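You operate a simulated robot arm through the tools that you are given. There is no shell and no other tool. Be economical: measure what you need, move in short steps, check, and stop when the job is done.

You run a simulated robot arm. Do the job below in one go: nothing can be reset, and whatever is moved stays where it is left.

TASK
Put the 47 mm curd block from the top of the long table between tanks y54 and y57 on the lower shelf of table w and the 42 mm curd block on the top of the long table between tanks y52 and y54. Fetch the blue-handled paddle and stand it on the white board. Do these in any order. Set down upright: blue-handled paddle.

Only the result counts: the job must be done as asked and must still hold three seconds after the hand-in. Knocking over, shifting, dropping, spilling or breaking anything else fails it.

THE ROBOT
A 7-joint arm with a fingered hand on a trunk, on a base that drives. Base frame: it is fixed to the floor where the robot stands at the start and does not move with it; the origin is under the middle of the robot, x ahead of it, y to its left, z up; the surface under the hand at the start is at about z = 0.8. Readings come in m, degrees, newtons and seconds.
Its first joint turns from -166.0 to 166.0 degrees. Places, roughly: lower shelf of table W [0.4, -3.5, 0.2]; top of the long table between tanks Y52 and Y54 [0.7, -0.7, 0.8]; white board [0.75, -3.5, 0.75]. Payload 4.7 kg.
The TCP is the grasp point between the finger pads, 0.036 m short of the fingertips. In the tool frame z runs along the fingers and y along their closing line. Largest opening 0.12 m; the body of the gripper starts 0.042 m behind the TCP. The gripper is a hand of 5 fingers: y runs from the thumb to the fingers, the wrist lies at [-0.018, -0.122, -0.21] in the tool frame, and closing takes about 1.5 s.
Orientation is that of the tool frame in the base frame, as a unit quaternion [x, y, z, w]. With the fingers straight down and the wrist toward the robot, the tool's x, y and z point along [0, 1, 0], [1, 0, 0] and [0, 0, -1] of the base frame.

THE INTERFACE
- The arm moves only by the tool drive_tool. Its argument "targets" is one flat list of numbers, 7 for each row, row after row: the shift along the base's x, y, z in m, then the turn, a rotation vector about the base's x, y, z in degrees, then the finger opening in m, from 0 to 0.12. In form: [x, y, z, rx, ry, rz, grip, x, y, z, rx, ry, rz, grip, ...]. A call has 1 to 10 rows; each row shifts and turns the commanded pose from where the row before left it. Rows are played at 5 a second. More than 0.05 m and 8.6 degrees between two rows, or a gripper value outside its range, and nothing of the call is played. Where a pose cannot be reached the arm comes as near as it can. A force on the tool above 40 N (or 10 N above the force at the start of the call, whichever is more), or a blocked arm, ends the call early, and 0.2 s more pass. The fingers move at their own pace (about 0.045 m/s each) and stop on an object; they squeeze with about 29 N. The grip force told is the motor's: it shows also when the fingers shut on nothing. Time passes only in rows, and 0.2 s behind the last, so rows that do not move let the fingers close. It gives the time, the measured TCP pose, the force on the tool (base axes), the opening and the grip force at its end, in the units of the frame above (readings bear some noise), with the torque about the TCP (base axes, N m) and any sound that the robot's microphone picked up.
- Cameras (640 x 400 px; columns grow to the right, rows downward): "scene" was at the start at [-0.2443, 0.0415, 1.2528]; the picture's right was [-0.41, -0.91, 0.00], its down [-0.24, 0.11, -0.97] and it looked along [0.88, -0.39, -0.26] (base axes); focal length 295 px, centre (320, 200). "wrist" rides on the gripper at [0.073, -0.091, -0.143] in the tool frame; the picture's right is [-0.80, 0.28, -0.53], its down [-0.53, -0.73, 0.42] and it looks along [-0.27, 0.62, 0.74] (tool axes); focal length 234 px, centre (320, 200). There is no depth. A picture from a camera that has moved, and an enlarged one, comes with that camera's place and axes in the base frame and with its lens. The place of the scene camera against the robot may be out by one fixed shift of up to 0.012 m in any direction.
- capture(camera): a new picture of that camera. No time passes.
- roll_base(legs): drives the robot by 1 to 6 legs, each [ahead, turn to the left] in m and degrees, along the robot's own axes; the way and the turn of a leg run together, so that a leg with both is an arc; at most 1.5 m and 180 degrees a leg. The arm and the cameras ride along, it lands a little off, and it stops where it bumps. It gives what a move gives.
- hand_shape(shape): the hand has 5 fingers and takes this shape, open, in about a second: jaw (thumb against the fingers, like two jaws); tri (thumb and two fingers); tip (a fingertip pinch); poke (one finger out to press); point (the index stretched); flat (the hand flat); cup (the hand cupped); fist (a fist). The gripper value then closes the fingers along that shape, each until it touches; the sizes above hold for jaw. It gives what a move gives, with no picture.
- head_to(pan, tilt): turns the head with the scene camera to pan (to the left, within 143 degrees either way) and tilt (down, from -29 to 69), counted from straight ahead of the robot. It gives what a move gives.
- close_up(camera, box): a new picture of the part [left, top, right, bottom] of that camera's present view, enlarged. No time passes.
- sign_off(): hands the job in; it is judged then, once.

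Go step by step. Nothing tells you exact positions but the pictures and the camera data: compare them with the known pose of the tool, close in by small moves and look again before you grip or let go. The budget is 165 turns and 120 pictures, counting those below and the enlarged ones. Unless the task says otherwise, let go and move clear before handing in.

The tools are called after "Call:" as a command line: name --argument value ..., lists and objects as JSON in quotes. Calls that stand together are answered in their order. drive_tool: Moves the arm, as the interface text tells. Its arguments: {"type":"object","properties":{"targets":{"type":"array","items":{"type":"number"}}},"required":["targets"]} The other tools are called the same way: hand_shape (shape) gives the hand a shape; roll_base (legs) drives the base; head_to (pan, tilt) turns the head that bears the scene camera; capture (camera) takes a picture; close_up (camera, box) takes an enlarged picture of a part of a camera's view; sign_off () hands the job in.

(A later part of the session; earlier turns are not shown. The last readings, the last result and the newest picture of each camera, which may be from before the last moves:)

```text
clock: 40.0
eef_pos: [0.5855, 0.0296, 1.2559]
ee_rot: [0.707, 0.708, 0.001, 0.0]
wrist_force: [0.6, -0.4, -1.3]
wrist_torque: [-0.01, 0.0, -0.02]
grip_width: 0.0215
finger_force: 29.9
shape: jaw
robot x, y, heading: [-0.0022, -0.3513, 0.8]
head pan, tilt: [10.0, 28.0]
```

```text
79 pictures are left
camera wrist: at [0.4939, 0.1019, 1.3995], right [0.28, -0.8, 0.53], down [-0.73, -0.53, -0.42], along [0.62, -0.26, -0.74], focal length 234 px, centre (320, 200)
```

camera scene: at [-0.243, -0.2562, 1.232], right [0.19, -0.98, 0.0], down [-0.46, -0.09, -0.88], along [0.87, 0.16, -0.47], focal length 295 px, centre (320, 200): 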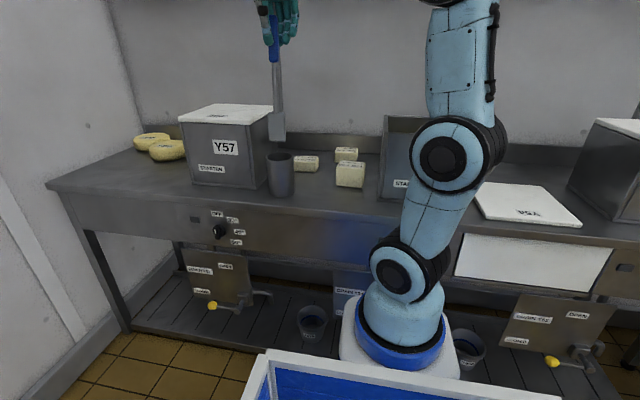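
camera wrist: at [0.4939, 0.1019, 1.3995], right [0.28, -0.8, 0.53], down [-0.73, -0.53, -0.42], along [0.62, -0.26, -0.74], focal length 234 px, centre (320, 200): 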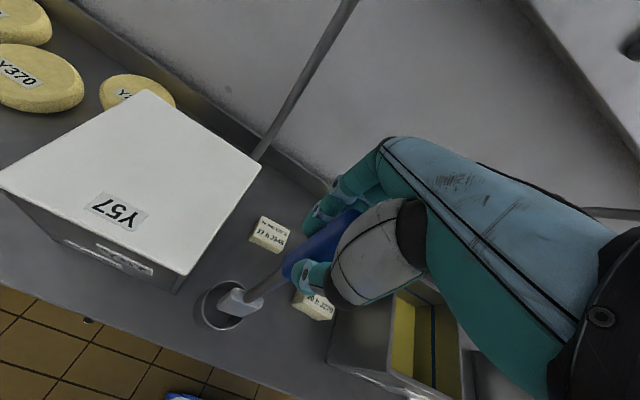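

The paddle is clear of the cup. I'll pull it back away from the table before driving.

Call:
drive_tool --targets '[-0.04, 0, 0.02, 0, 0, 0, 0, -0.04, 0, 0.02, 0, 0, 0, 0, -0.04, -0.015, 0.01, 0, 0, 0, 0, -0.04, -0.02, 0.01, 0, 0, 0, 0, -0.04, -0.02, 0, 0, 0, 0, 0, -0.035, -0.02, 0, 0, 0, 0, 0]'

Call:
capture --camera "scene"

```text
clock: 41.4
eef_pos: [0.3516, -0.0464, 1.3155]
ee_rot: [0.706, 0.708, 0.0, 0.0]
wrist_force: [0.2, 0.8, -2.1]
wrist_torque: [-0.03, -0.01, 0.01]
grip_width: 0.021
finger_force: 28.8
shape: jaw
robot x, y, heading: [-0.001, -0.346, 0.7]
head pan, tilt: [10.0, 28.0]
```

```text
78 pictures are left
camera scene: at [-0.243, -0.2561, 1.232], right [0.19, -0.98, 0.0], down [-0.46, -0.09, -0.88], along [0.87, 0.16, -0.47], focal length 295 px, centre (320, 200)
```

scene: 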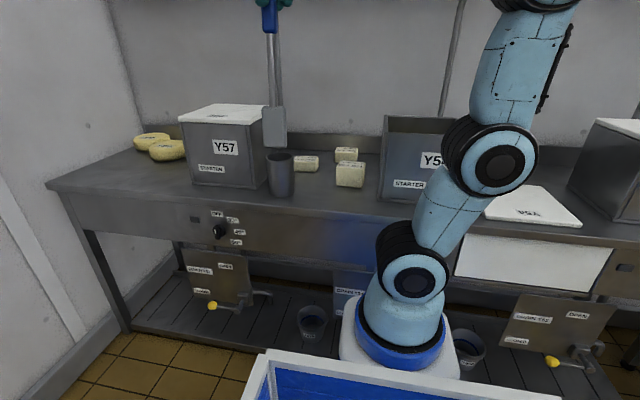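

Table T sticks out to about x = 0.1, so I'll swing out to x ≈ -0.46 and drive toward table W.

Call:
roll_base --legs '[[0, -115], [1.1, 0], [0, 25], [1.2, 0]]'

Call:
head_to --pan 40 --tilt 20

Call:
capture --camera "scene"

```text
clock: 58.8
eef_pos: [-0.1385, -2.9049, 1.3168]
ee_rot: [1.0, 0.0, 0.0, -0.001]
wrist_force: [0.4, -0.3, -1.5]
wrist_torque: [-0.02, -0.01, 0.01]
grip_width: 0.021
finger_force: 28.9
shape: jaw
robot x, y, heading: [-0.4428, -2.552, -89.6]
head pan, tilt: [10.0, 28.0]
```

```text
clock: 59.8
eef_pos: [-0.138, -2.9057, 1.317]
ee_rot: [1.0, -0.001, 0.0, 0.001]
wrist_force: [-1.1, -0.2, -1.6]
wrist_torque: [-0.04, -0.02, -0.01]
grip_width: 0.0208
finger_force: 28.9
shape: jaw
robot x, y, heading: [-0.4422, -2.5552, -89.2]
head pan, tilt: [40.0, 20.0]
```

```text
77 pictures are left
camera scene: at [-0.3014, -2.2924, 1.2448], right [-0.76, -0.65, 0.0], down [-0.22, 0.26, -0.94], along [0.61, -0.71, -0.34], focal length 295 px, centre (320, 200)
```

scene: 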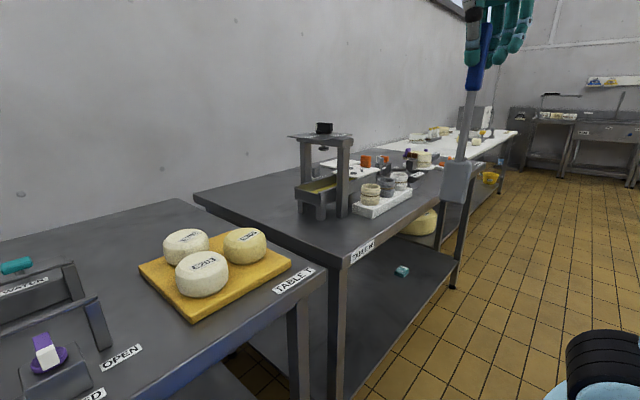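

Table W comes after table T. I'll zoom in on it.

Call:
close_up --camera "scene" --box '[270, 110, 540, 290]'

```text
2.22 times, centred on (405, 200) of scene
camera zoom: at [-0.3014, -2.2924, 1.2448], right [-0.76, -0.65, 0.0], down [-0.22, 0.26, -0.94], along [0.61, -0.71, -0.34], focal length 655 px, centre (131, 200)
```

zoom: 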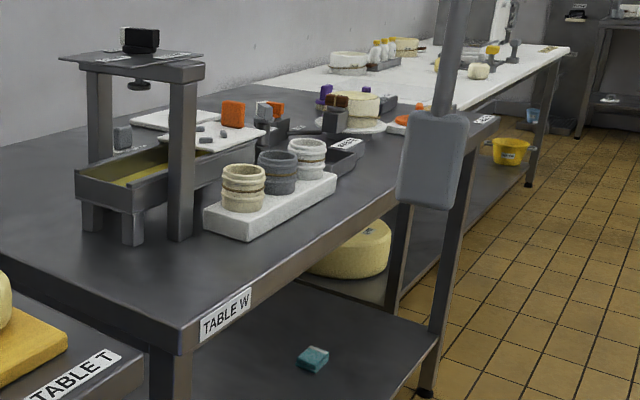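

The table W front edge is near x = 0.14, and there are several whitish boards on it. I'll drive on and look at it straight on.

Call:
roll_base --legs '[[0.75, 0], [0, 90]]'

Call:
head_to --pan -5 --tilt 25

Call:
capture --camera "scene"

```text
clock: 67.7
eef_pos: [-0.0804, -3.0006, 1.3157]
ee_rot: [0.706, 0.709, 0.0, 0.001]
wrist_force: [0.1, 0.7, -1.7]
wrist_torque: [0.02, -0.01, 0.02]
grip_width: 0.0209
finger_force: 29.1
shape: jaw
robot x, y, heading: [-0.4369, -3.3009, 0.8]
head pan, tilt: [40.0, 20.0]
```

```text
clock: 68.8
eef_pos: [-0.0805, -3.0007, 1.3173]
ee_rot: [0.706, 0.709, -0.001, 0.0]
wrist_force: [-0.2, 0.6, -1.5]
wrist_torque: [-0.01, 0.0, 0.01]
grip_width: 0.0209
finger_force: 28.5
shape: jaw
robot x, y, heading: [-0.4316, -3.3, 0.7]
head pan, tilt: [-5.0, 25.0]
```

```text
75 pictures are left
camera scene: at [-0.6725, -3.2341, 1.2368], right [-0.07, -1.0, 0.0], down [-0.42, 0.03, -0.91], along [0.9, -0.07, -0.42], focal length 295 px, centre (320, 200)
```

scene: 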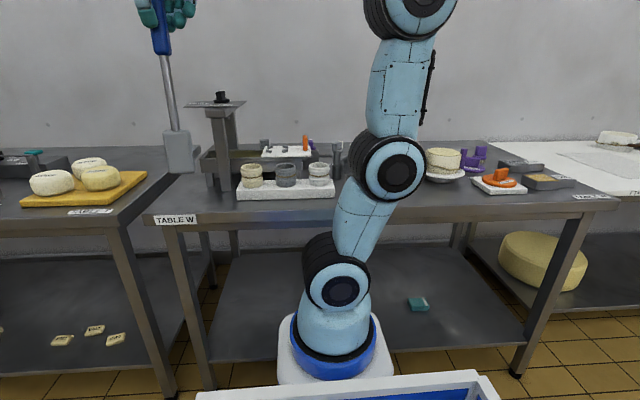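

Call:
close_up --camera "scene" --box '[190, 85, 360, 215]'

Call:
close_up --camera "scene" --box '[410, 110, 640, 270]'

```text
3.08 times, centred on (275, 150) of scene
camera zoom: at [-0.6725, -3.2341, 1.2368], right [-0.07, -1.0, 0.0], down [-0.42, 0.03, -0.91], along [0.9, -0.07, -0.42], focal length 906 px, centre (458, 354)
```

zoom: 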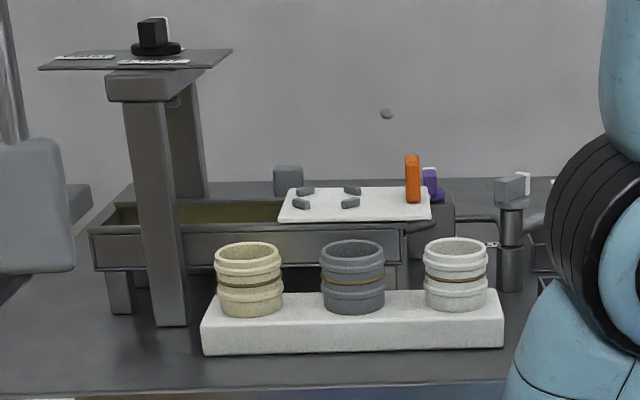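

```text
2.50 times, centred on (525, 190) of scene
camera zoom: at [-0.6725, -3.2341, 1.2368], right [-0.07, -1.0, 0.0], down [-0.42, 0.03, -0.91], along [0.9, -0.07, -0.42], focal length 736 px, centre (-192, 225)
```

zoom: 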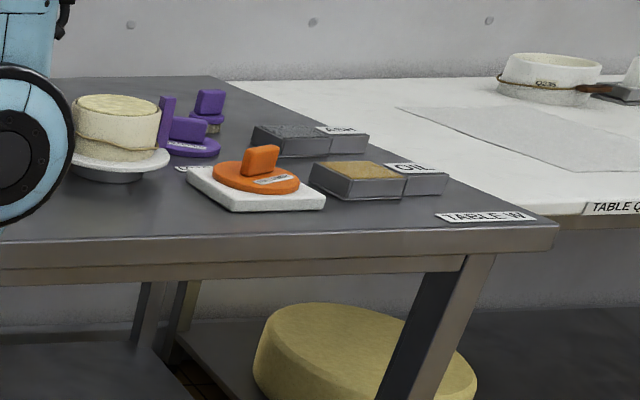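

A board at (0.75, -3.5) would be hidden behind my arm from here. I'll move the paddle hand so the elbow shifts and look at the gap in front of the base as well.

Call:
drive_tool --targets '[0, -0.048, 0, 0, 0, 0, 0, 0, -0.048, 0, 0, 0, 0, 0, 0, -0.048, 0, 0, 0, 0, 0, 0, -0.048, 0, 0, 0, 0, 0, 0, -0.048, 0, 0, 0, 0, 0, 0, -0.048, 0, 0, 0, 0, 0, 0, -0.048, 0, 0, 0, 0, 0, 0, -0.048, 0, 0, 0, 0, 0, 0, -0.048, 0, 0, 0, 0, 0, 0, -0.048, 0, 0, 0, 0, 0]'

Call:
capture --camera "scene"

Call:
capture --camera "wrist"

```text
clock: 71.0
eef_pos: [-0.1133, -3.414, 1.2438]
ee_rot: [0.706, 0.708, 0.0, -0.001]
wrist_force: [-0.6, 0.9, -2.2]
wrist_torque: [0.01, -0.01, -0.01]
grip_width: 0.0209
finger_force: 28.8
shape: jaw
out of reach, approached as far as the arm can: row 3, 4, 5, 7, 8, 9, 10
robot x, y, heading: [-0.4359, -3.3008, 0.3]
head pan, tilt: [-5.0, 25.0]
```

```text
72 pictures are left
camera scene: at [-0.6725, -3.2342, 1.2367], right [-0.07, -1.0, 0.0], down [-0.42, 0.03, -0.91], along [0.9, -0.07, -0.42], focal length 295 px, centre (320, 200)
```

scene: 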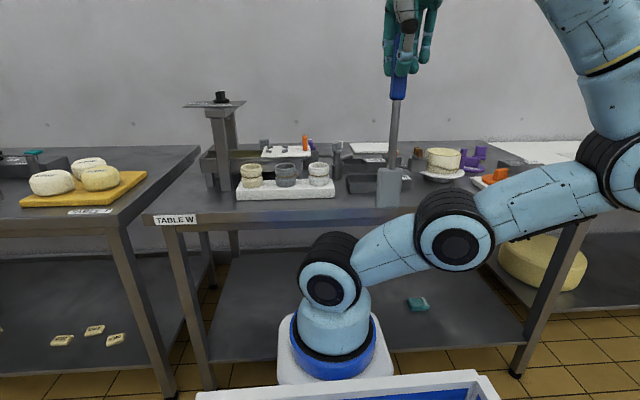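

```text
71 pictures are left
camera wrist: at [-0.2056, -3.3414, 1.3877], right [0.28, -0.8, 0.53], down [-0.73, -0.53, -0.42], along [0.62, -0.26, -0.74], focal length 234 px, centre (320, 200)
```

wrist: 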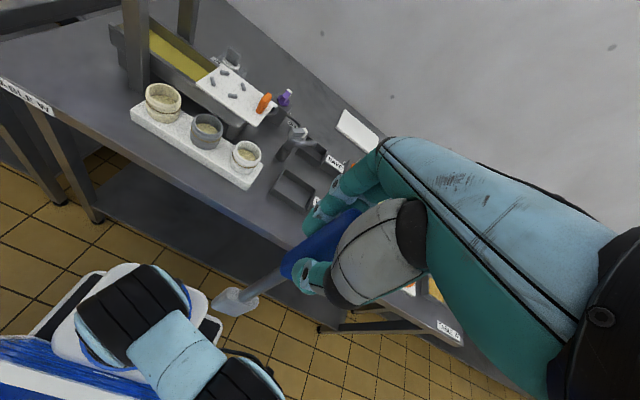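

A flat white board is visible at the back of table W. I'll zoom in from both cameras to place it.

Call:
close_up --camera "scene" --box '[320, 120, 480, 220]'

Call:
close_up --camera "wrist" --box '[180, 50, 400, 220]'

```text
4.00 times, centred on (400, 170) of scene
camera zoom: at [-0.6725, -3.2342, 1.2367], right [-0.07, -1.0, 0.0], down [-0.42, 0.03, -0.91], along [0.9, -0.07, -0.42], focal length 1178 px, centre (0, 320)
```

zoom: 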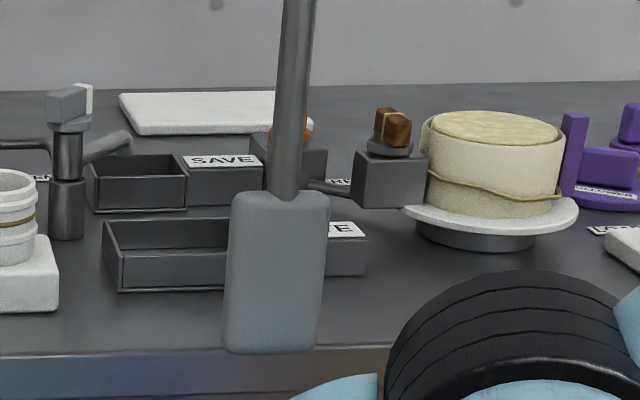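

```text
2.35 times, centred on (290, 135) of wrist
camera zoom: at [-0.2056, -3.3414, 1.3877], right [0.28, -0.8, 0.53], down [-0.73, -0.53, -0.42], along [0.62, -0.26, -0.74], focal length 551 px, centre (391, 353)
```

zoom: 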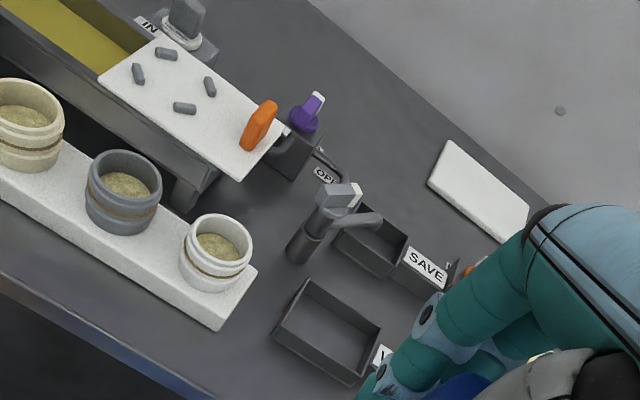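

From both views the board comes out at about x 0.57–0.71, y -3.48 to -3.66, z ≈ 0.88, with the table top near 0.86. I'll shift the robot to y ≈ -3.55 to face it.

Call:
roll_base --legs '[[0, -90], [0.26, 0], [0, 89]]'

Call:
head_to --pan -5 --tilt 45

Call:
capture --camera "scene"

Call:
capture --camera "wrist"

```text
clock: 80.4
eef_pos: [-0.1036, -3.6745, 1.2434]
ee_rot: [0.706, 0.708, -0.001, 0.001]
wrist_force: [0.9, 0.2, -2.3]
wrist_torque: [-0.02, -0.04, 0.01]
grip_width: 0.0207
finger_force: 29.0
shape: jaw
robot x, y, heading: [-0.4258, -3.5641, 0.9]
head pan, tilt: [-5.0, 25.0]
```

```text
clock: 81.2
eef_pos: [-0.1032, -3.6745, 1.2447]
ee_rot: [0.706, 0.709, 0.0, 0.0]
wrist_force: [-0.2, -0.8, -1.7]
wrist_torque: [0.03, -0.02, 0.0]
grip_width: 0.0208
finger_force: 29.2
shape: jaw
robot x, y, heading: [-0.4223, -3.5635, 0.9]
head pan, tilt: [-5.0, 45.0]
```

```text
68 pictures are left
camera scene: at [-0.6736, -3.4952, 1.2063], right [-0.07, -1.0, 0.0], down [-0.7, 0.05, -0.71], along [0.71, -0.05, -0.71], focal length 295 px, centre (320, 200)
```

scene: 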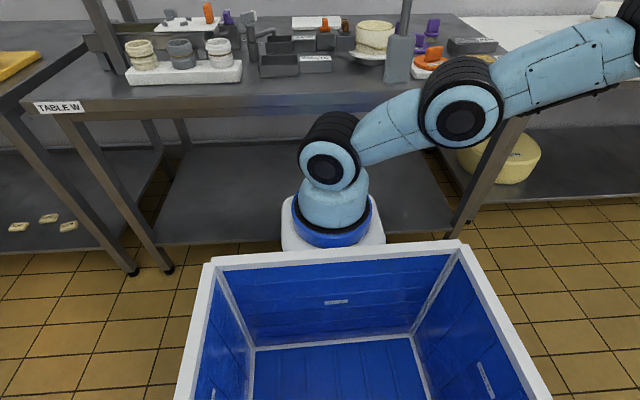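

```text
67 pictures are left
camera wrist: at [-0.1956, -3.6028, 1.3879], right [0.28, -0.8, 0.53], down [-0.73, -0.53, -0.42], along [0.62, -0.26, -0.74], focal length 234 px, centre (320, 200)
```

wrist: 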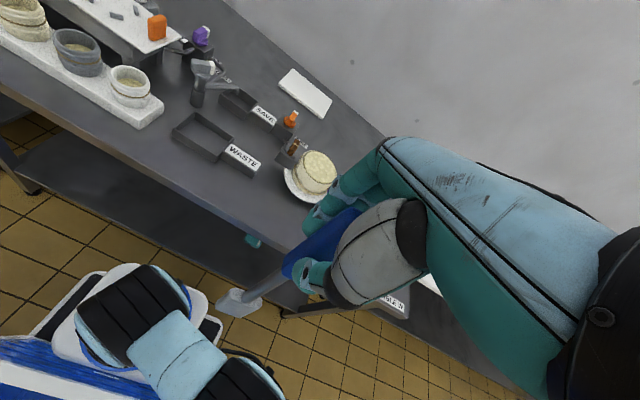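

The board is clear and centred near (0.645, -3.575). I'll creep 7 cm nearer and lift the paddle high enough to pass over the items in front.

Call:
roll_base --legs '[[0.07, 0]]'

Call:
drive_tool --targets '[0.03, 0.015, 0.035, 0, 0, 0, 0, 0.03, 0.015, 0.035, 0, 0, 0, 0, 0.03, 0.015, 0.035, 0, 0, 0, 0, 0.03, 0.015, 0.035, 0, 0, 0, 0, 0.03, 0.015, 0.03, 0, 0, 0, 0, 0.03, 0.015, 0.02, 0, 0, 0, 0]'

Call:
head_to --pan -5 --tilt 20

Call:
capture --camera "scene"

```text
clock: 82.2
eef_pos: [-0.0316, -3.6742, 1.2447]
ee_rot: [0.706, 0.709, 0.0, 0.0]
wrist_force: [0.5, 0.1, -1.7]
wrist_torque: [0.03, 0.0, -0.02]
grip_width: 0.0208
finger_force: 29.7
shape: jaw
robot x, y, heading: [-0.3555, -3.5629, 1.0]
head pan, tilt: [-5.0, 45.0]
```

```text
clock: 83.6
eef_pos: [0.0115, -3.5767, 1.3137]
ee_rot: [0.706, 0.708, 0.0, 0.001]
wrist_force: [-0.8, 0.0, -1.2]
wrist_torque: [-0.04, -0.02, 0.0]
grip_width: 0.0211
finger_force: 29.3
shape: jaw
out of reach, approached as far as the arm can: row 1, 2, 3, 4, 5, 6
robot x, y, heading: [-0.3509, -3.5659, 0.7]
head pan, tilt: [-5.0, 45.0]
```

```text
clock: 84.5
eef_pos: [0.0114, -3.5763, 1.3152]
ee_rot: [0.705, 0.709, 0.001, 0.0]
wrist_force: [-0.1, 0.2, -1.2]
wrist_torque: [-0.03, -0.02, -0.01]
grip_width: 0.0211
finger_force: 29.0
shape: jaw
robot x, y, heading: [-0.3552, -3.5663, 0.9]
head pan, tilt: [-5.0, 20.0]
```

```text
66 pictures are left
camera scene: at [-0.5909, -3.4951, 1.2448], right [-0.07, -1.0, 0.0], down [-0.34, 0.03, -0.94], along [0.94, -0.07, -0.34], focal length 295 px, centre (320, 200)
```

scene: 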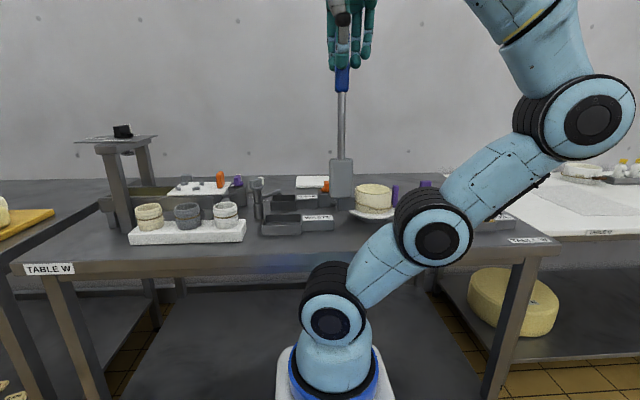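

The paddle is now in front of the board. I'll go forward while rising a little more.

Call:
drive_tool --targets '[0.04, 0, 0.02, 0, 0, 0, 0, 0.04, 0, 0.02, 0, 0, 0, 0, 0.04, 0, 0.02, 0, 0, 0, 0, 0.04, 0, 0.01, 0, 0, 0, 0, 0.045, 0, 0, 0, 0, 0, 0]'

Call:
capture --camera "scene"

Call:
capture --camera "wrist"

```text
clock: 85.7
eef_pos: [0.0134, -3.5726, 1.3167]
ee_rot: [0.706, 0.708, 0.0, 0.001]
wrist_force: [-0.5, 0.0, -1.6]
wrist_torque: [-0.01, 0.0, 0.01]
grip_width: 0.0212
finger_force: 29.1
shape: jaw
out of reach, approached as far as the arm can: row 1, 2, 3, 4, 5
robot x, y, heading: [-0.3515, -3.565, 1.0]
head pan, tilt: [-5.0, 20.0]
```

```text
65 pictures are left
camera scene: at [-0.5909, -3.4951, 1.2449], right [-0.07, -1.0, 0.0], down [-0.34, 0.03, -0.94], along [0.94, -0.07, -0.34], focal length 295 px, centre (320, 200)
```

scene: 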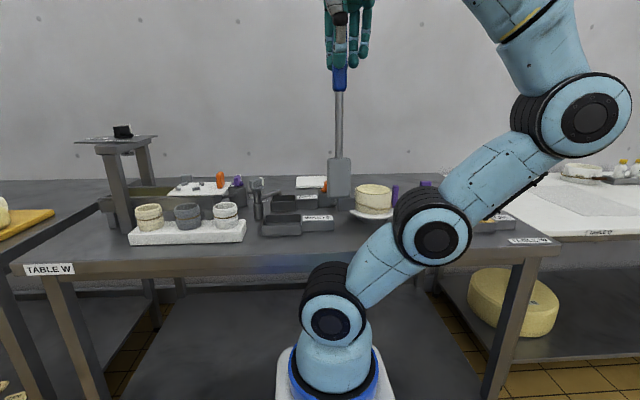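

```text
64 pictures are left
camera wrist: at [-0.0794, -3.4997, 1.4597], right [0.28, -0.8, 0.53], down [-0.73, -0.54, -0.43], along [0.62, -0.26, -0.74], focal length 234 px, centre (320, 200)
```

wrist: 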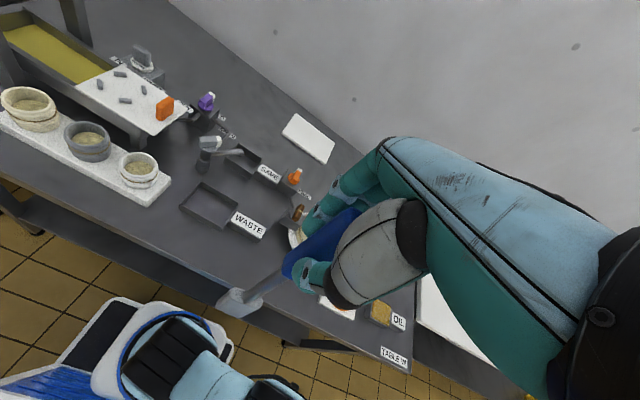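

The arm is stuck near its inner limit. I'll try moving outward at constant or lower height.

Call:
drive_tool --targets '[0.03, 0.0, -0.02, 0, 0, 0, 0, 0.03, 0.0, -0.02, 0, 0, 0, 0, 0.03, 0, 0, 0, 0, 0, 0, 0.03, 0, 0, 0, 0, 0, 0]'

```text
clock: 86.7
eef_pos: [0.0175, -3.5611, 1.2626]
ee_rot: [0.706, 0.708, 0.001, 0.001]
wrist_force: [-0.6, -0.1, -1.6]
wrist_torque: [0.03, -0.01, 0.01]
grip_width: 0.0208
finger_force: 29.2
shape: jaw
out of reach, approached as far as the arm can: row 1, 2, 3, 4
robot x, y, heading: [-0.3516, -3.5643, 0.7]
head pan, tilt: [-5.0, 20.0]
```

Forward is blocked by a joint limit, so I'll go back to the left side pose where the arm worked freely.

Call:
drive_tool --targets '[-0.01, 0.045, 0.01, 0, 0, 0, 0, -0.01, 0.045, 0.01, 0, 0, 0, 0, 0, 0.045, 0.01, 0, 0, 0, 0, 0, 0.045, 0.01, 0, 0, 0, 0, 0, 0.045, 0.01, 0, 0, 0, 0, 0, 0.045, 0, 0, 0, 0, 0, 0, 0.045, 0, 0, 0, 0, 0]'

Call:
capture --camera "scene"

```text
clock: 88.3
eef_pos: [0.016, -3.3247, 1.2965]
ee_rot: [0.705, 0.709, 0.001, 0.0]
wrist_force: [0.3, -0.5, -0.8]
wrist_torque: [0.11, 0.01, 0.02]
grip_width: 0.0209
finger_force: 29.1
shape: jaw
out of reach, approached as far as the arm can: row 1, 2
robot x, y, heading: [-0.353, -3.5651, 0.9]
head pan, tilt: [-5.0, 20.0]
```

```text
63 pictures are left
camera scene: at [-0.5909, -3.4954, 1.2449], right [-0.07, -1.0, 0.0], down [-0.34, 0.03, -0.94], along [0.94, -0.07, -0.34], focal length 295 px, centre (320, 200)
```

scene: 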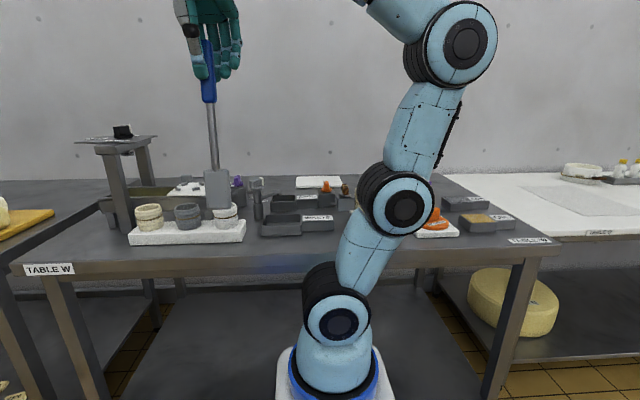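

The arm is moving freely again. Next I'll go up, then forward and diagonally toward the board.

Call:
drive_tool --targets '[0, 0, 0.04, 0, 0, 0, 0, 0, 0, 0.04, 0, 0, 0, 0, 0.035, 0, 0.01, 0, 0, 0, 0, 0.045, -0.01, 0, 0, 0, 0, 0, 0.045, -0.01, 0, 0, 0, 0, 0, 0.045, -0.01, 0, 0, 0, 0, 0]'

Call:
capture --camera "scene"

```text
clock: 89.7
eef_pos: [0.1867, -3.3568, 1.3754]
ee_rot: [0.706, 0.709, 0.0, 0.001]
wrist_force: [-1.5, 0.9, -0.3]
wrist_torque: [0.01, -0.02, 0.01]
grip_width: 0.0212
finger_force: 29.2
shape: jaw
out of reach, approached as far as the arm can: row 2
robot x, y, heading: [-0.3552, -3.5638, 1.0]
head pan, tilt: [-5.0, 20.0]
```

```text
62 pictures are left
camera scene: at [-0.5911, -3.495, 1.2448], right [-0.07, -1.0, 0.0], down [-0.34, 0.03, -0.94], along [0.94, -0.07, -0.34], focal length 295 px, centre (320, 200)
```

scene: 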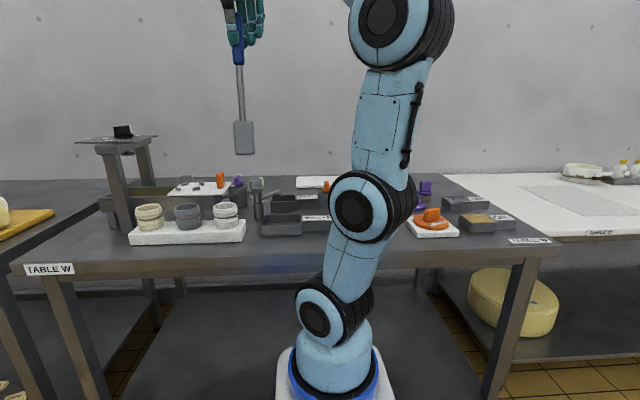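

There's good clearance here. I'll continue diagonally to above the board.

Call:
drive_tool --targets '[0.044, -0.02, 0, 0, 0, 0, 0, 0.044, -0.02, 0, 0, 0, 0, 0, 0.044, -0.02, 0, 0, 0, 0, 0, 0.044, -0.02, 0, 0, 0, 0, 0, 0.044, -0.02, 0, 0, 0, 0, 0, 0.044, -0.02, 0, 0, 0, 0, 0, 0.044, -0.02, 0, 0, 0, 0, 0, 0.044, -0.02, 0, 0, 0, 0, 0]'

Call:
capture --camera "scene"

Call:
capture --camera "wrist"

```text
clock: 91.5
eef_pos: [0.535, -3.5145, 1.3761]
ee_rot: [0.705, 0.709, 0.0, 0.001]
wrist_force: [-1.4, 0.2, -0.6]
wrist_torque: [0.01, -0.07, -0.02]
grip_width: 0.0211
finger_force: 29.3
shape: jaw
robot x, y, heading: [-0.3554, -3.5612, 0.7]
head pan, tilt: [-5.0, 20.0]
```

```text
61 pictures are left
camera scene: at [-0.5913, -3.495, 1.2448], right [-0.07, -1.0, 0.0], down [-0.34, 0.03, -0.94], along [0.94, -0.07, -0.34], focal length 295 px, centre (320, 200)
```

scene: 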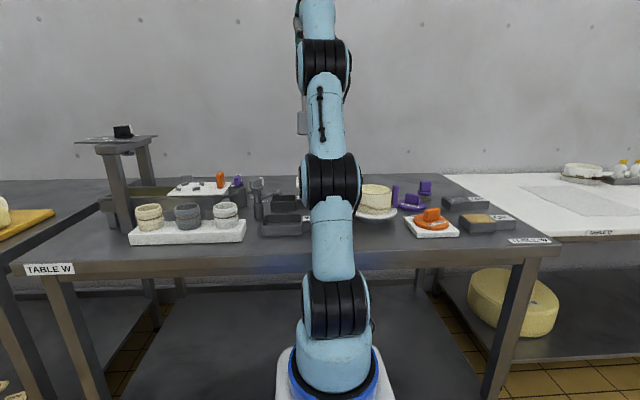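

```text
60 pictures are left
camera wrist: at [0.4436, -3.4422, 1.5208], right [0.28, -0.8, 0.53], down [-0.73, -0.54, -0.43], along [0.62, -0.26, -0.74], focal length 234 px, centre (320, 200)
```

wrist: 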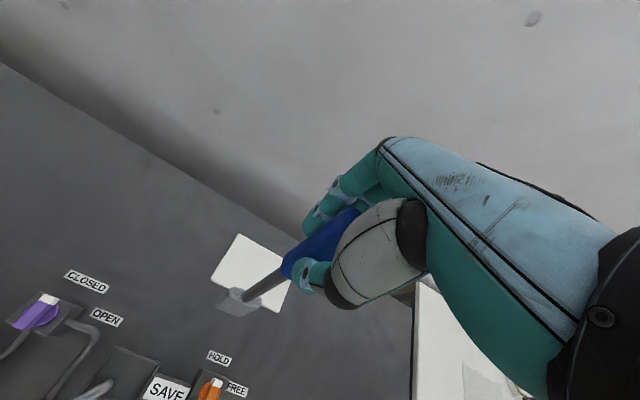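

The board is confirmed at x 0.58–0.71, y -3.49 to -3.67, z ≈ 0.88. I'll zoom in to judge the paddle's tilt in the hand.

Call:
close_up --camera "wrist" --box '[190, 190, 350, 330]'

Call:
close_up --camera "scene" --box '[270, 80, 370, 220]'

```text
2.86 times, centred on (270, 260) of wrist
camera zoom: at [0.4436, -3.4422, 1.5208], right [0.28, -0.8, 0.53], down [-0.73, -0.54, -0.43], along [0.62, -0.26, -0.74], focal length 669 px, centre (463, 29)
```

zoom: 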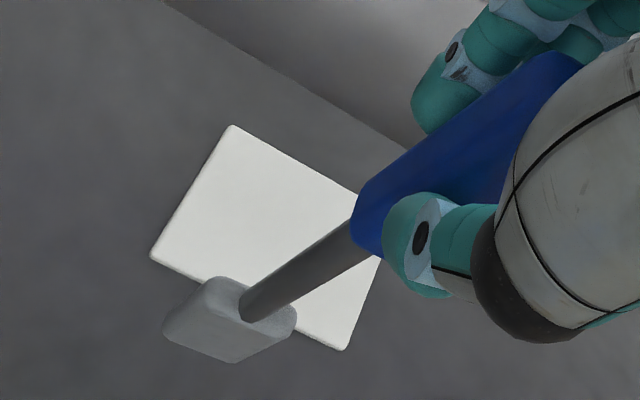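

```text
2.86 times, centred on (320, 150) of scene
camera zoom: at [-0.5913, -3.495, 1.2448], right [-0.07, -1.0, 0.0], down [-0.34, 0.03, -0.94], along [0.94, -0.07, -0.34], focal length 842 px, centre (320, 343)
```

zoom: 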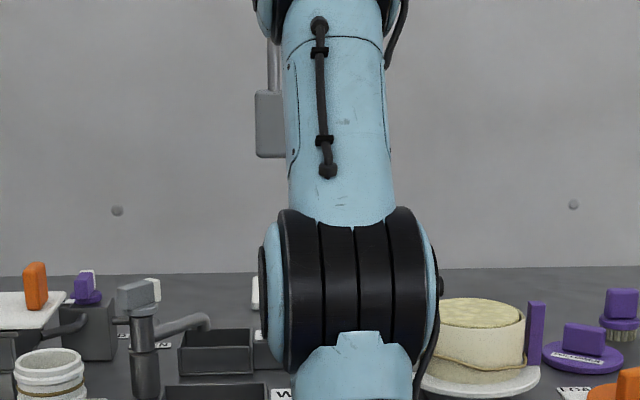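

The foot trails about 4° toward -x, so I'll correct the tilt, move over the board centre and lower part of the way.

Call:
drive_tool --targets '[0.03, -0.02, 0, 0, -2, 0, 0, 0.03, -0.02, 0, 0, -2, 0, 0, 0.03, -0.015, -0.02, 0, 0, 0, 0, 0.02, -0.007, -0.04, 0, 0, 0, 0, 0, 0, -0.04, 0, 0, 0, 0]'

Call:
close_up --camera "wrist" --box '[150, 190, 350, 370]'

Call:
capture --camera "scene"

```text
clock: 92.7
eef_pos: [0.657, -3.5768, 1.2935]
ee_rot: [0.705, 0.708, 0.026, 0.025]
wrist_force: [3.5, -0.2, -5.0]
wrist_torque: [0.05, 0.13, 0.08]
grip_width: 0.0214
finger_force: 29.1
shape: jaw
out of reach, approached as far as the arm can: row 2, 5
robot x, y, heading: [-0.354, -3.5616, 1.2]
head pan, tilt: [-5.0, 20.0]
```

```text
2.22 times, centred on (250, 280) of wrist
camera zoom: at [0.5548, -3.5055, 1.4305], right [0.24, -0.8, 0.54], down [-0.7, -0.54, -0.48], along [0.67, -0.26, -0.69], focal length 520 px, centre (476, 22)
```

zoom: 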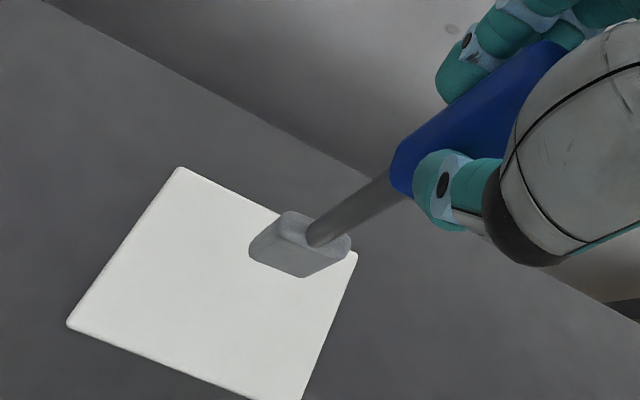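

```text
56 pictures are left
camera scene: at [-0.5937, -3.495, 1.2443], right [-0.07, -1.0, 0.0], down [-0.34, 0.03, -0.94], along [0.94, -0.07, -0.34], focal length 295 px, centre (320, 200)
```

scene: 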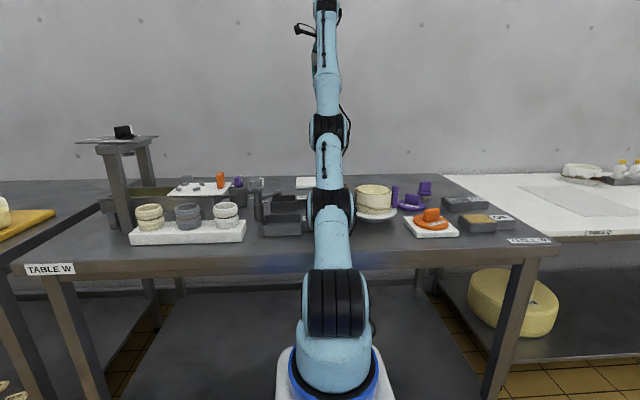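

The foot is over the board near (0.66, -3.60), with about 1–2° of tilt left. I'll correct that, come back a little for reach, and lower further.

Call:
drive_tool --targets '[-0.015, 0.005, -0.01, 0, -1, 0, 0, -0.01, 0.005, -0.03, 0, -1, 0, 0, 0, 0.005, -0.03, 0, 0, 0, 0]'

Call:
close_up --camera "wrist" --box '[150, 190, 350, 370]'

```text
clock: 93.5
eef_pos: [0.6793, -3.5675, 1.2871]
ee_rot: [0.705, 0.707, 0.042, 0.04]
wrist_force: [0.3, -0.5, -1.3]
wrist_torque: [0.01, -0.01, 0.03]
grip_width: 0.0211
finger_force: 28.9
shape: jaw
out of reach, approached as far as the arm can: row 1, 2, 3
robot x, y, heading: [-0.3547, -3.563, 0.8]
head pan, tilt: [-5.0, 20.0]
```

```text
2.22 times, centred on (250, 280) of wrist
camera zoom: at [0.5717, -3.4958, 1.4191], right [0.22, -0.8, 0.55], down [-0.68, -0.53, -0.51], along [0.7, -0.26, -0.66], focal length 520 px, centre (476, 22)
```

zoom: 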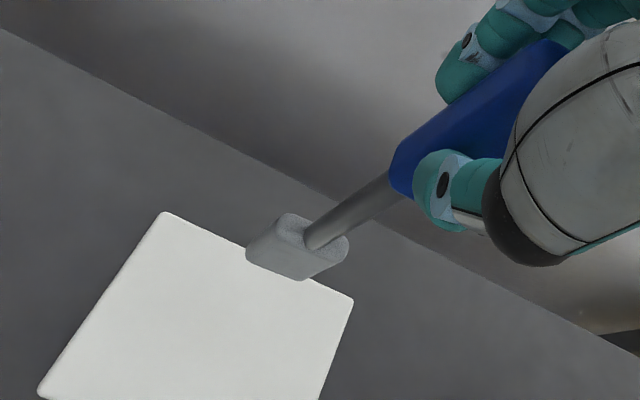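

The arm is overstretched and the solver is drifting. I'll pull back toward the robot before lowering.

Call:
drive_tool --targets '[-0.03, 0, 0, 0, 0, 0, 0, -0.03, 0, 0, 0, 0, 0, 0]'

Call:
capture --camera "scene"

```text
clock: 94.1
eef_pos: [0.6584, -3.5637, 1.3023]
ee_rot: [0.703, 0.709, 0.036, 0.035]
wrist_force: [0.0, 0.4, -1.5]
wrist_torque: [0.02, 0.05, 0.02]
grip_width: 0.0211
finger_force: 28.9
shape: jaw
out of reach, approached as far as the arm can: row 1, 2
robot x, y, heading: [-0.3485, -3.5632, 1.0]
head pan, tilt: [-5.0, 20.0]
```

```text
54 pictures are left
camera scene: at [-0.5912, -3.4957, 1.2448], right [-0.07, -1.0, 0.0], down [-0.34, 0.02, -0.94], along [0.94, -0.07, -0.34], focal length 295 px, centre (320, 200)
```

scene: 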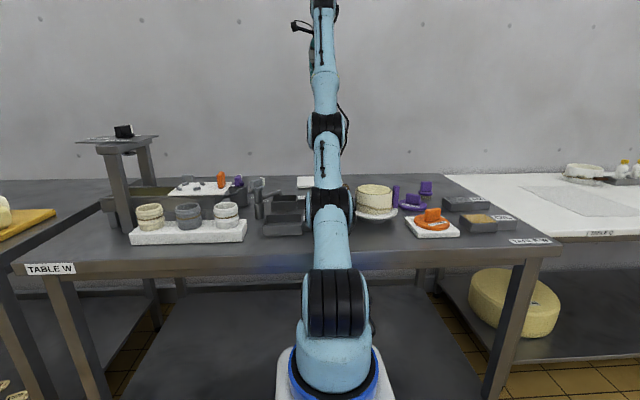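

Call:
drive_tool --targets '[-0.04, 0, 0, 0, 0, 0, 0, -0.04, 0, 0, 0, 0, 0, 0, -0.04, 0, 0, 0, 0, 0, 0]'

```text
clock: 94.9
eef_pos: [0.5876, -3.5691, 1.3625]
ee_rot: [0.704, 0.708, 0.036, 0.035]
wrist_force: [1.5, 0.6, -3.0]
wrist_torque: [0.02, 0.07, 0.01]
grip_width: 0.0208
finger_force: 29.1
shape: jaw
out of reach, approached as far as the arm can: row 1, 2, 3
robot x, y, heading: [-0.3538, -3.5642, 0.6]
head pan, tilt: [-5.0, 20.0]
```

The arm is sliding along its reach limit, possibly because of the tilt. I'll go back to the last good pose and undo the tilt.

Call:
drive_tool --targets '[-0.03, 0, 0.01, 0, 2, 0, 0, -0.03, 0, 0.01, 0, 2, 0, 0, -0.03, 0, 0, 0, 2, 0, 0, -0.03, 0, 0, 0, 0, 0, 0]'

Call:
capture --camera "scene"

Call:
capture --camera "wrist"

```text
clock: 95.9
eef_pos: [0.5006, -3.5684, 1.4064]
ee_rot: [0.705, 0.709, -0.001, -0.001]
wrist_force: [0.7, 0.1, -2.6]
wrist_torque: [0.06, 0.11, 0.0]
grip_width: 0.0212
finger_force: 29.0
shape: jaw
out of reach, approached as far as the arm can: row 3, 4
robot x, y, heading: [-0.3522, -3.5651, 0.7]
head pan, tilt: [-5.0, 20.0]
```

```text
53 pictures are left
camera scene: at [-0.5904, -3.4953, 1.245], right [-0.07, -1.0, 0.0], down [-0.34, 0.03, -0.94], along [0.94, -0.07, -0.34], focal length 295 px, centre (320, 200)
```

scene: 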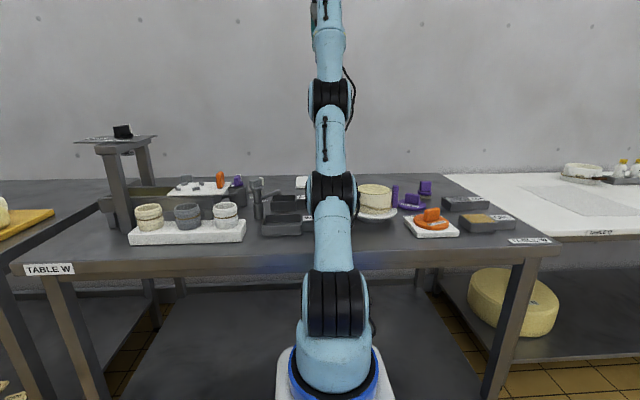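

```text
52 pictures are left
camera wrist: at [0.4076, -3.4969, 1.5497], right [0.28, -0.8, 0.52], down [-0.73, -0.54, -0.42], along [0.62, -0.26, -0.74], focal length 234 px, centre (320, 200)
```

wrist: 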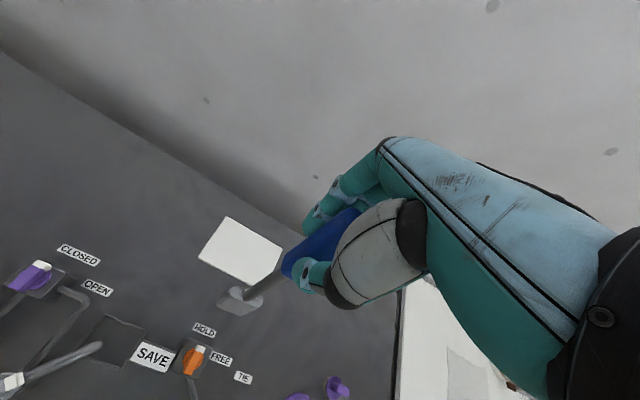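

The arm is fully stretched. I'll retrace toward the earlier bent pose, up-left, to free the elbow.

Call:
drive_tool --targets '[-0.04, 0.02, -0.01, 0, 0, 0, 0, -0.04, 0.025, -0.01, 0, 0, 0, 0, -0.04, 0.025, -0.01, 0, 0, 0, 0, -0.04, 0.02, 0, 0, 0, 0, 0]'

Call:
capture --camera "scene"

```text
clock: 96.9
eef_pos: [0.4032, -3.4763, 1.4191]
ee_rot: [0.706, 0.708, 0.0, 0.001]
wrist_force: [-4.0, -1.0, -8.3]
wrist_torque: [0.12, -0.13, -0.05]
grip_width: 0.0212
finger_force: 28.6
shape: jaw
out of reach, approached as far as the arm can: row 1, 2, 3
robot x, y, heading: [-0.3553, -3.562, 1.0]
head pan, tilt: [-5.0, 20.0]
```

```text
51 pictures are left
camera scene: at [-0.5907, -3.4953, 1.2449], right [-0.07, -1.0, 0.0], down [-0.34, 0.03, -0.94], along [0.94, -0.07, -0.34], focal length 295 px, centre (320, 200)
```

scene: 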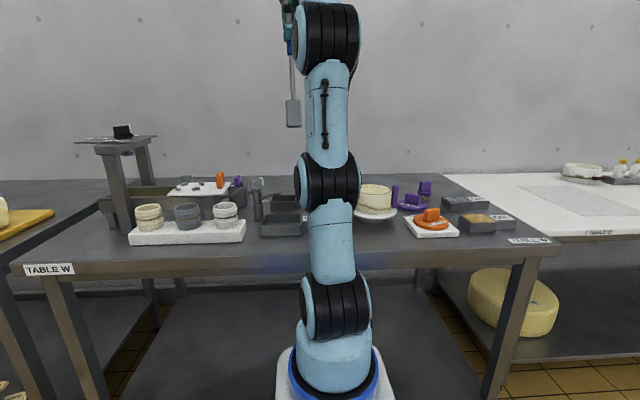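

The elbow is bent again. This time I'll descend first, behind the bins, and then slide forward at low height.

Call:
drive_tool --targets '[0.03, -0.012, -0.03, 0, 0, 0, 0, 0.03, -0.012, -0.03, 0, 0, 0, 0, 0.03, -0.012, -0.03, 0, 0, 0, 0, 0.02, -0.012, -0.03, 0, 0, 0, 0]'

Call:
capture --camera "wrist"

```text
clock: 97.9
eef_pos: [0.5047, -3.5252, 1.3002]
ee_rot: [0.705, 0.709, -0.001, 0.0]
wrist_force: [-0.2, 0.5, -1.3]
wrist_torque: [0.0, -0.04, -0.02]
grip_width: 0.0213
finger_force: 29.0
shape: jaw
robot x, y, heading: [-0.3556, -3.5611, 0.6]
head pan, tilt: [-5.0, 20.0]
```

```text
50 pictures are left
camera wrist: at [0.4118, -3.4535, 1.4442], right [0.28, -0.8, 0.53], down [-0.73, -0.54, -0.43], along [0.62, -0.26, -0.74], focal length 234 px, centre (320, 200)
```

wrist: 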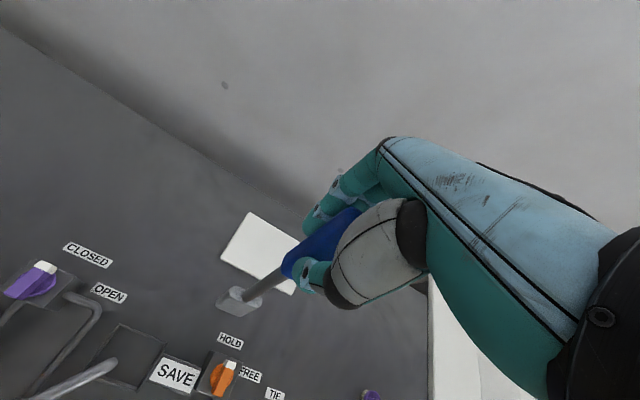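

Reach is fine now. I'll descend further while edging forward.

Call:
drive_tool --targets '[0.015, -0.015, -0.03, 0, 0, 0, 0, 0.015, -0.015, -0.03, 0, 0, 0, 0, 0.015, -0.01, -0.03, 0, 0, 0, 0, 0.02, 0, 0, 0, -2, 0, 0, 0.02, 0, 0, 0, -2, 0, 0]'

Call:
close_up --camera "wrist" --box '[150, 190, 350, 370]'

Call:
capture --camera "scene"

```text
clock: 99.1
eef_pos: [0.5892, -3.5653, 1.2118]
ee_rot: [0.705, 0.708, 0.025, 0.026]
wrist_force: [0.0, 0.0, -0.6]
wrist_torque: [0.04, -0.01, 0.0]
grip_width: 0.0214
finger_force: 28.4
shape: jaw
robot x, y, heading: [-0.3559, -3.5637, 0.9]
head pan, tilt: [-5.0, 20.0]
```

```text
2.22 times, centred on (250, 280) of wrist
camera zoom: at [0.4875, -3.4938, 1.3481], right [0.24, -0.8, 0.54], down [-0.7, -0.54, -0.48], along [0.67, -0.26, -0.69], focal length 520 px, centre (476, 22)
```

zoom: 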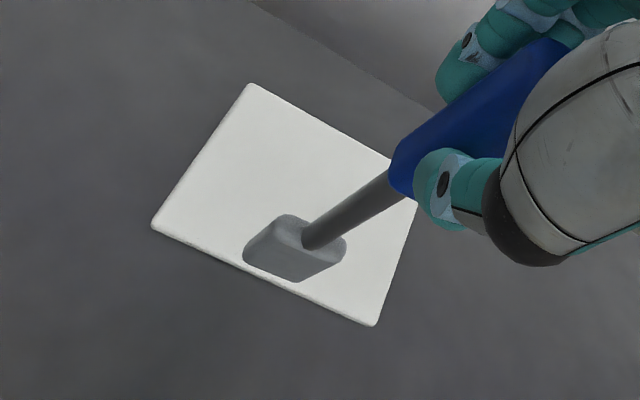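

```text
48 pictures are left
camera scene: at [-0.5909, -3.4953, 1.2449], right [-0.07, -1.0, 0.0], down [-0.34, 0.03, -0.94], along [0.94, -0.07, -0.34], focal length 295 px, centre (320, 200)
```

scene: 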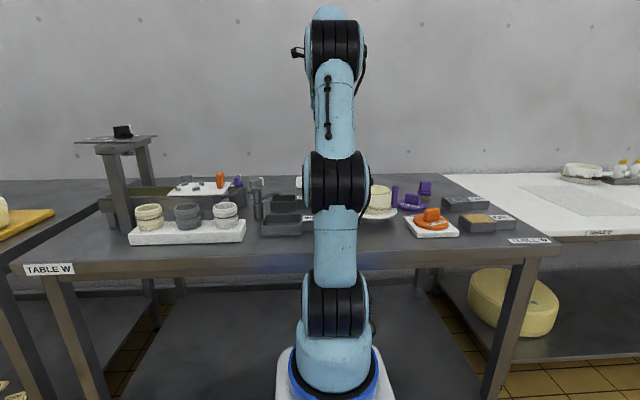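

The paddle is vertical to within about a degree. I'll move 4 cm forward and ease it down onto the board.

Call:
drive_tool --targets '[0.02, 0, 0, 0, 0, 0, 0, 0.02, -0.003, 0, 0, 0, 0, 0, 0, 0, -0.012, 0, 0, 0, 0, 0, 0, -0.008, 0, 0, 0, 0]'

Call:
close_up --camera "wrist" --box '[150, 190, 350, 370]'

```text
clock: 100.1
eef_pos: [0.629, -3.5676, 1.1911]
ee_rot: [0.705, 0.708, 0.025, 0.024]
wrist_force: [0.0, 0.8, -1.0]
wrist_torque: [-0.04, 0.0, -0.02]
grip_width: 0.0213
finger_force: 28.7
shape: jaw
robot x, y, heading: [-0.3531, -3.5643, 0.5]
head pan, tilt: [-5.0, 20.0]
```

```text
2.22 times, centred on (250, 280) of wrist
camera zoom: at [0.5275, -3.497, 1.3284], right [0.25, -0.8, 0.54], down [-0.7, -0.54, -0.47], along [0.67, -0.26, -0.69], focal length 520 px, centre (476, 22)
```

zoom: 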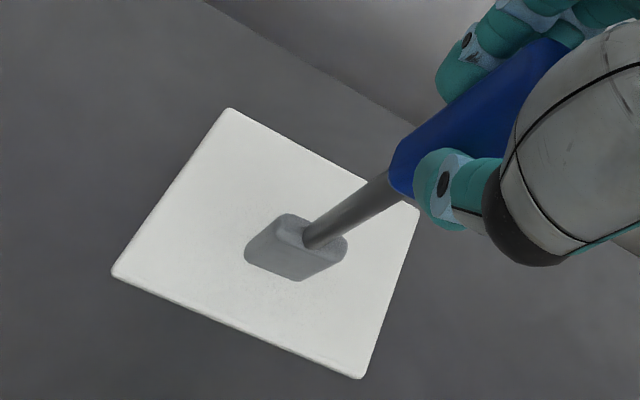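

Well centred on the board. I'll lower in small steps until it touches.

Call:
drive_tool --targets '[0, 0, -0.005, 0, 0, 0, 0, 0, 0, -0.005, 0, 0, 0, 0, 0, 0, -0.004, 0, 0, 0, 0, 0, 0, -0.004, 0, 0, 0, 0]'

Call:
close_up --camera "wrist" --box '[190, 240, 310, 340]'

```text
clock: 101.1
eef_pos: [0.6282, -3.5694, 1.1736]
ee_rot: [0.705, 0.708, 0.025, 0.025]
wrist_force: [0.5, -0.5, -1.2]
wrist_torque: [0.01, 0.0, 0.02]
grip_width: 0.0214
finger_force: 28.7
shape: jaw
robot x, y, heading: [-0.3515, -3.5656, 0.9]
head pan, tilt: [-5.0, 20.0]
```

```text
4.00 times, centred on (250, 290) of wrist
camera zoom: at [0.5276, -3.4966, 1.3106], right [0.25, -0.8, 0.54], down [-0.7, -0.54, -0.47], along [0.67, -0.26, -0.69], focal length 937 px, centre (600, -160)
```

zoom: 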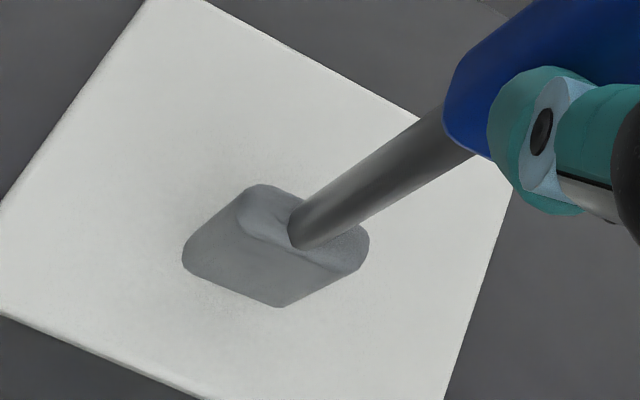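

Call:
drive_tool --targets '[0, 0, -0.003, 0, 0, 0, 0, 0, 0, -0.003, 0, 0, 0, 0, 0, 0, -0.003, 0, 0, 0, 0]'

Call:
drive_tool --targets '[0, 0, -0.003, 0, 0, 0, 0, 0, 0, -0.003, 0, 0, 0, 0]'

```text
clock: 101.9
eef_pos: [0.6293, -3.5695, 1.1658]
ee_rot: [0.704, 0.709, 0.025, 0.026]
wrist_force: [0.2, 0.8, -1.4]
wrist_torque: [0.02, 0.0, 0.0]
grip_width: 0.0215
finger_force: 28.9
shape: jaw
robot x, y, heading: [-0.3519, -3.5626, 0.9]
head pan, tilt: [-5.0, 20.0]
```

```text
clock: 102.5
eef_pos: [0.6286, -3.5685, 1.163]
ee_rot: [0.704, 0.709, 0.027, 0.027]
wrist_force: [-1.2, 0.6, 14.4]
wrist_torque: [0.0, -0.01, 0.0]
grip_width: 0.0217
finger_force: 29.4
shape: jaw
robot x, y, heading: [-0.3532, -3.5616, 1.0]
head pan, tilt: [-5.0, 20.0]
```

It touched at z = 1.163 with 14 N. I'll ease off a millimetre and check before releasing.

Call:
drive_tool --targets '[0, 0, 0.0015, 0, 0, 0, 0]'

Call:
close_up --camera "wrist" --box '[190, 240, 310, 340]'

```text
clock: 102.9
eef_pos: [0.6284, -3.568, 1.1621]
ee_rot: [0.705, 0.708, 0.027, 0.025]
wrist_force: [0.6, 0.2, 17.1]
wrist_torque: [0.02, -0.08, -0.01]
grip_width: 0.022
finger_force: 28.8
shape: jaw
robot x, y, heading: [-0.3538, -3.5636, 0.9]
head pan, tilt: [-5.0, 20.0]
```

```text
4.00 times, centred on (250, 290) of wrist
camera zoom: at [0.5265, -3.4967, 1.2995], right [0.24, -0.8, 0.54], down [-0.7, -0.54, -0.48], along [0.67, -0.26, -0.69], focal length 937 px, centre (600, -160)
```

zoom: 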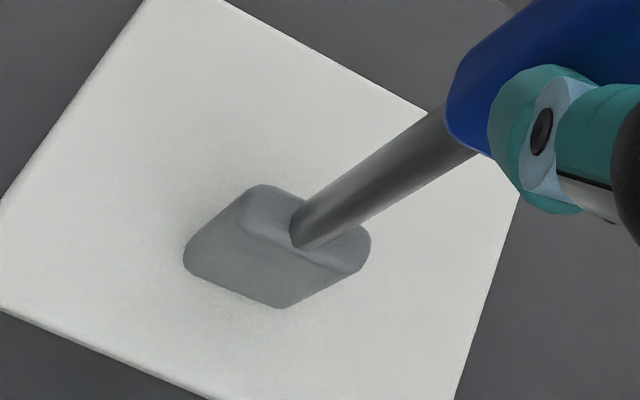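

Call:
drive_tool --targets '[0, 0, 0.0015, 0, 0, 0, 0, 0, 0, 0.001, 0, 0, 0, 0]'

```text
clock: 103.5
eef_pos: [0.6282, -3.5686, 1.1631]
ee_rot: [0.706, 0.708, 0.025, 0.024]
wrist_force: [0.1, 0.3, 11.6]
wrist_torque: [0.03, -0.08, 0.01]
grip_width: 0.0217
finger_force: 28.9
shape: jaw
robot x, y, heading: [-0.3576, -3.5609, 0.7]
head pan, tilt: [-5.0, 20.0]
```

Call:
drive_tool --targets '[0, 0, 0.0015, 0, 0, 0, 0, 0, 0, 0.001, 0, 0, 0, 0]'

```text
clock: 104.1
eef_pos: [0.6298, -3.57, 1.1641]
ee_rot: [0.706, 0.708, 0.023, 0.024]
wrist_force: [-0.9, 0.2, -1.6]
wrist_torque: [0.01, -0.03, -0.01]
grip_width: 0.0216
finger_force: 28.8
shape: jaw
robot x, y, heading: [-0.3524, -3.5635, 0.9]
head pan, tilt: [-5.0, 20.0]
```

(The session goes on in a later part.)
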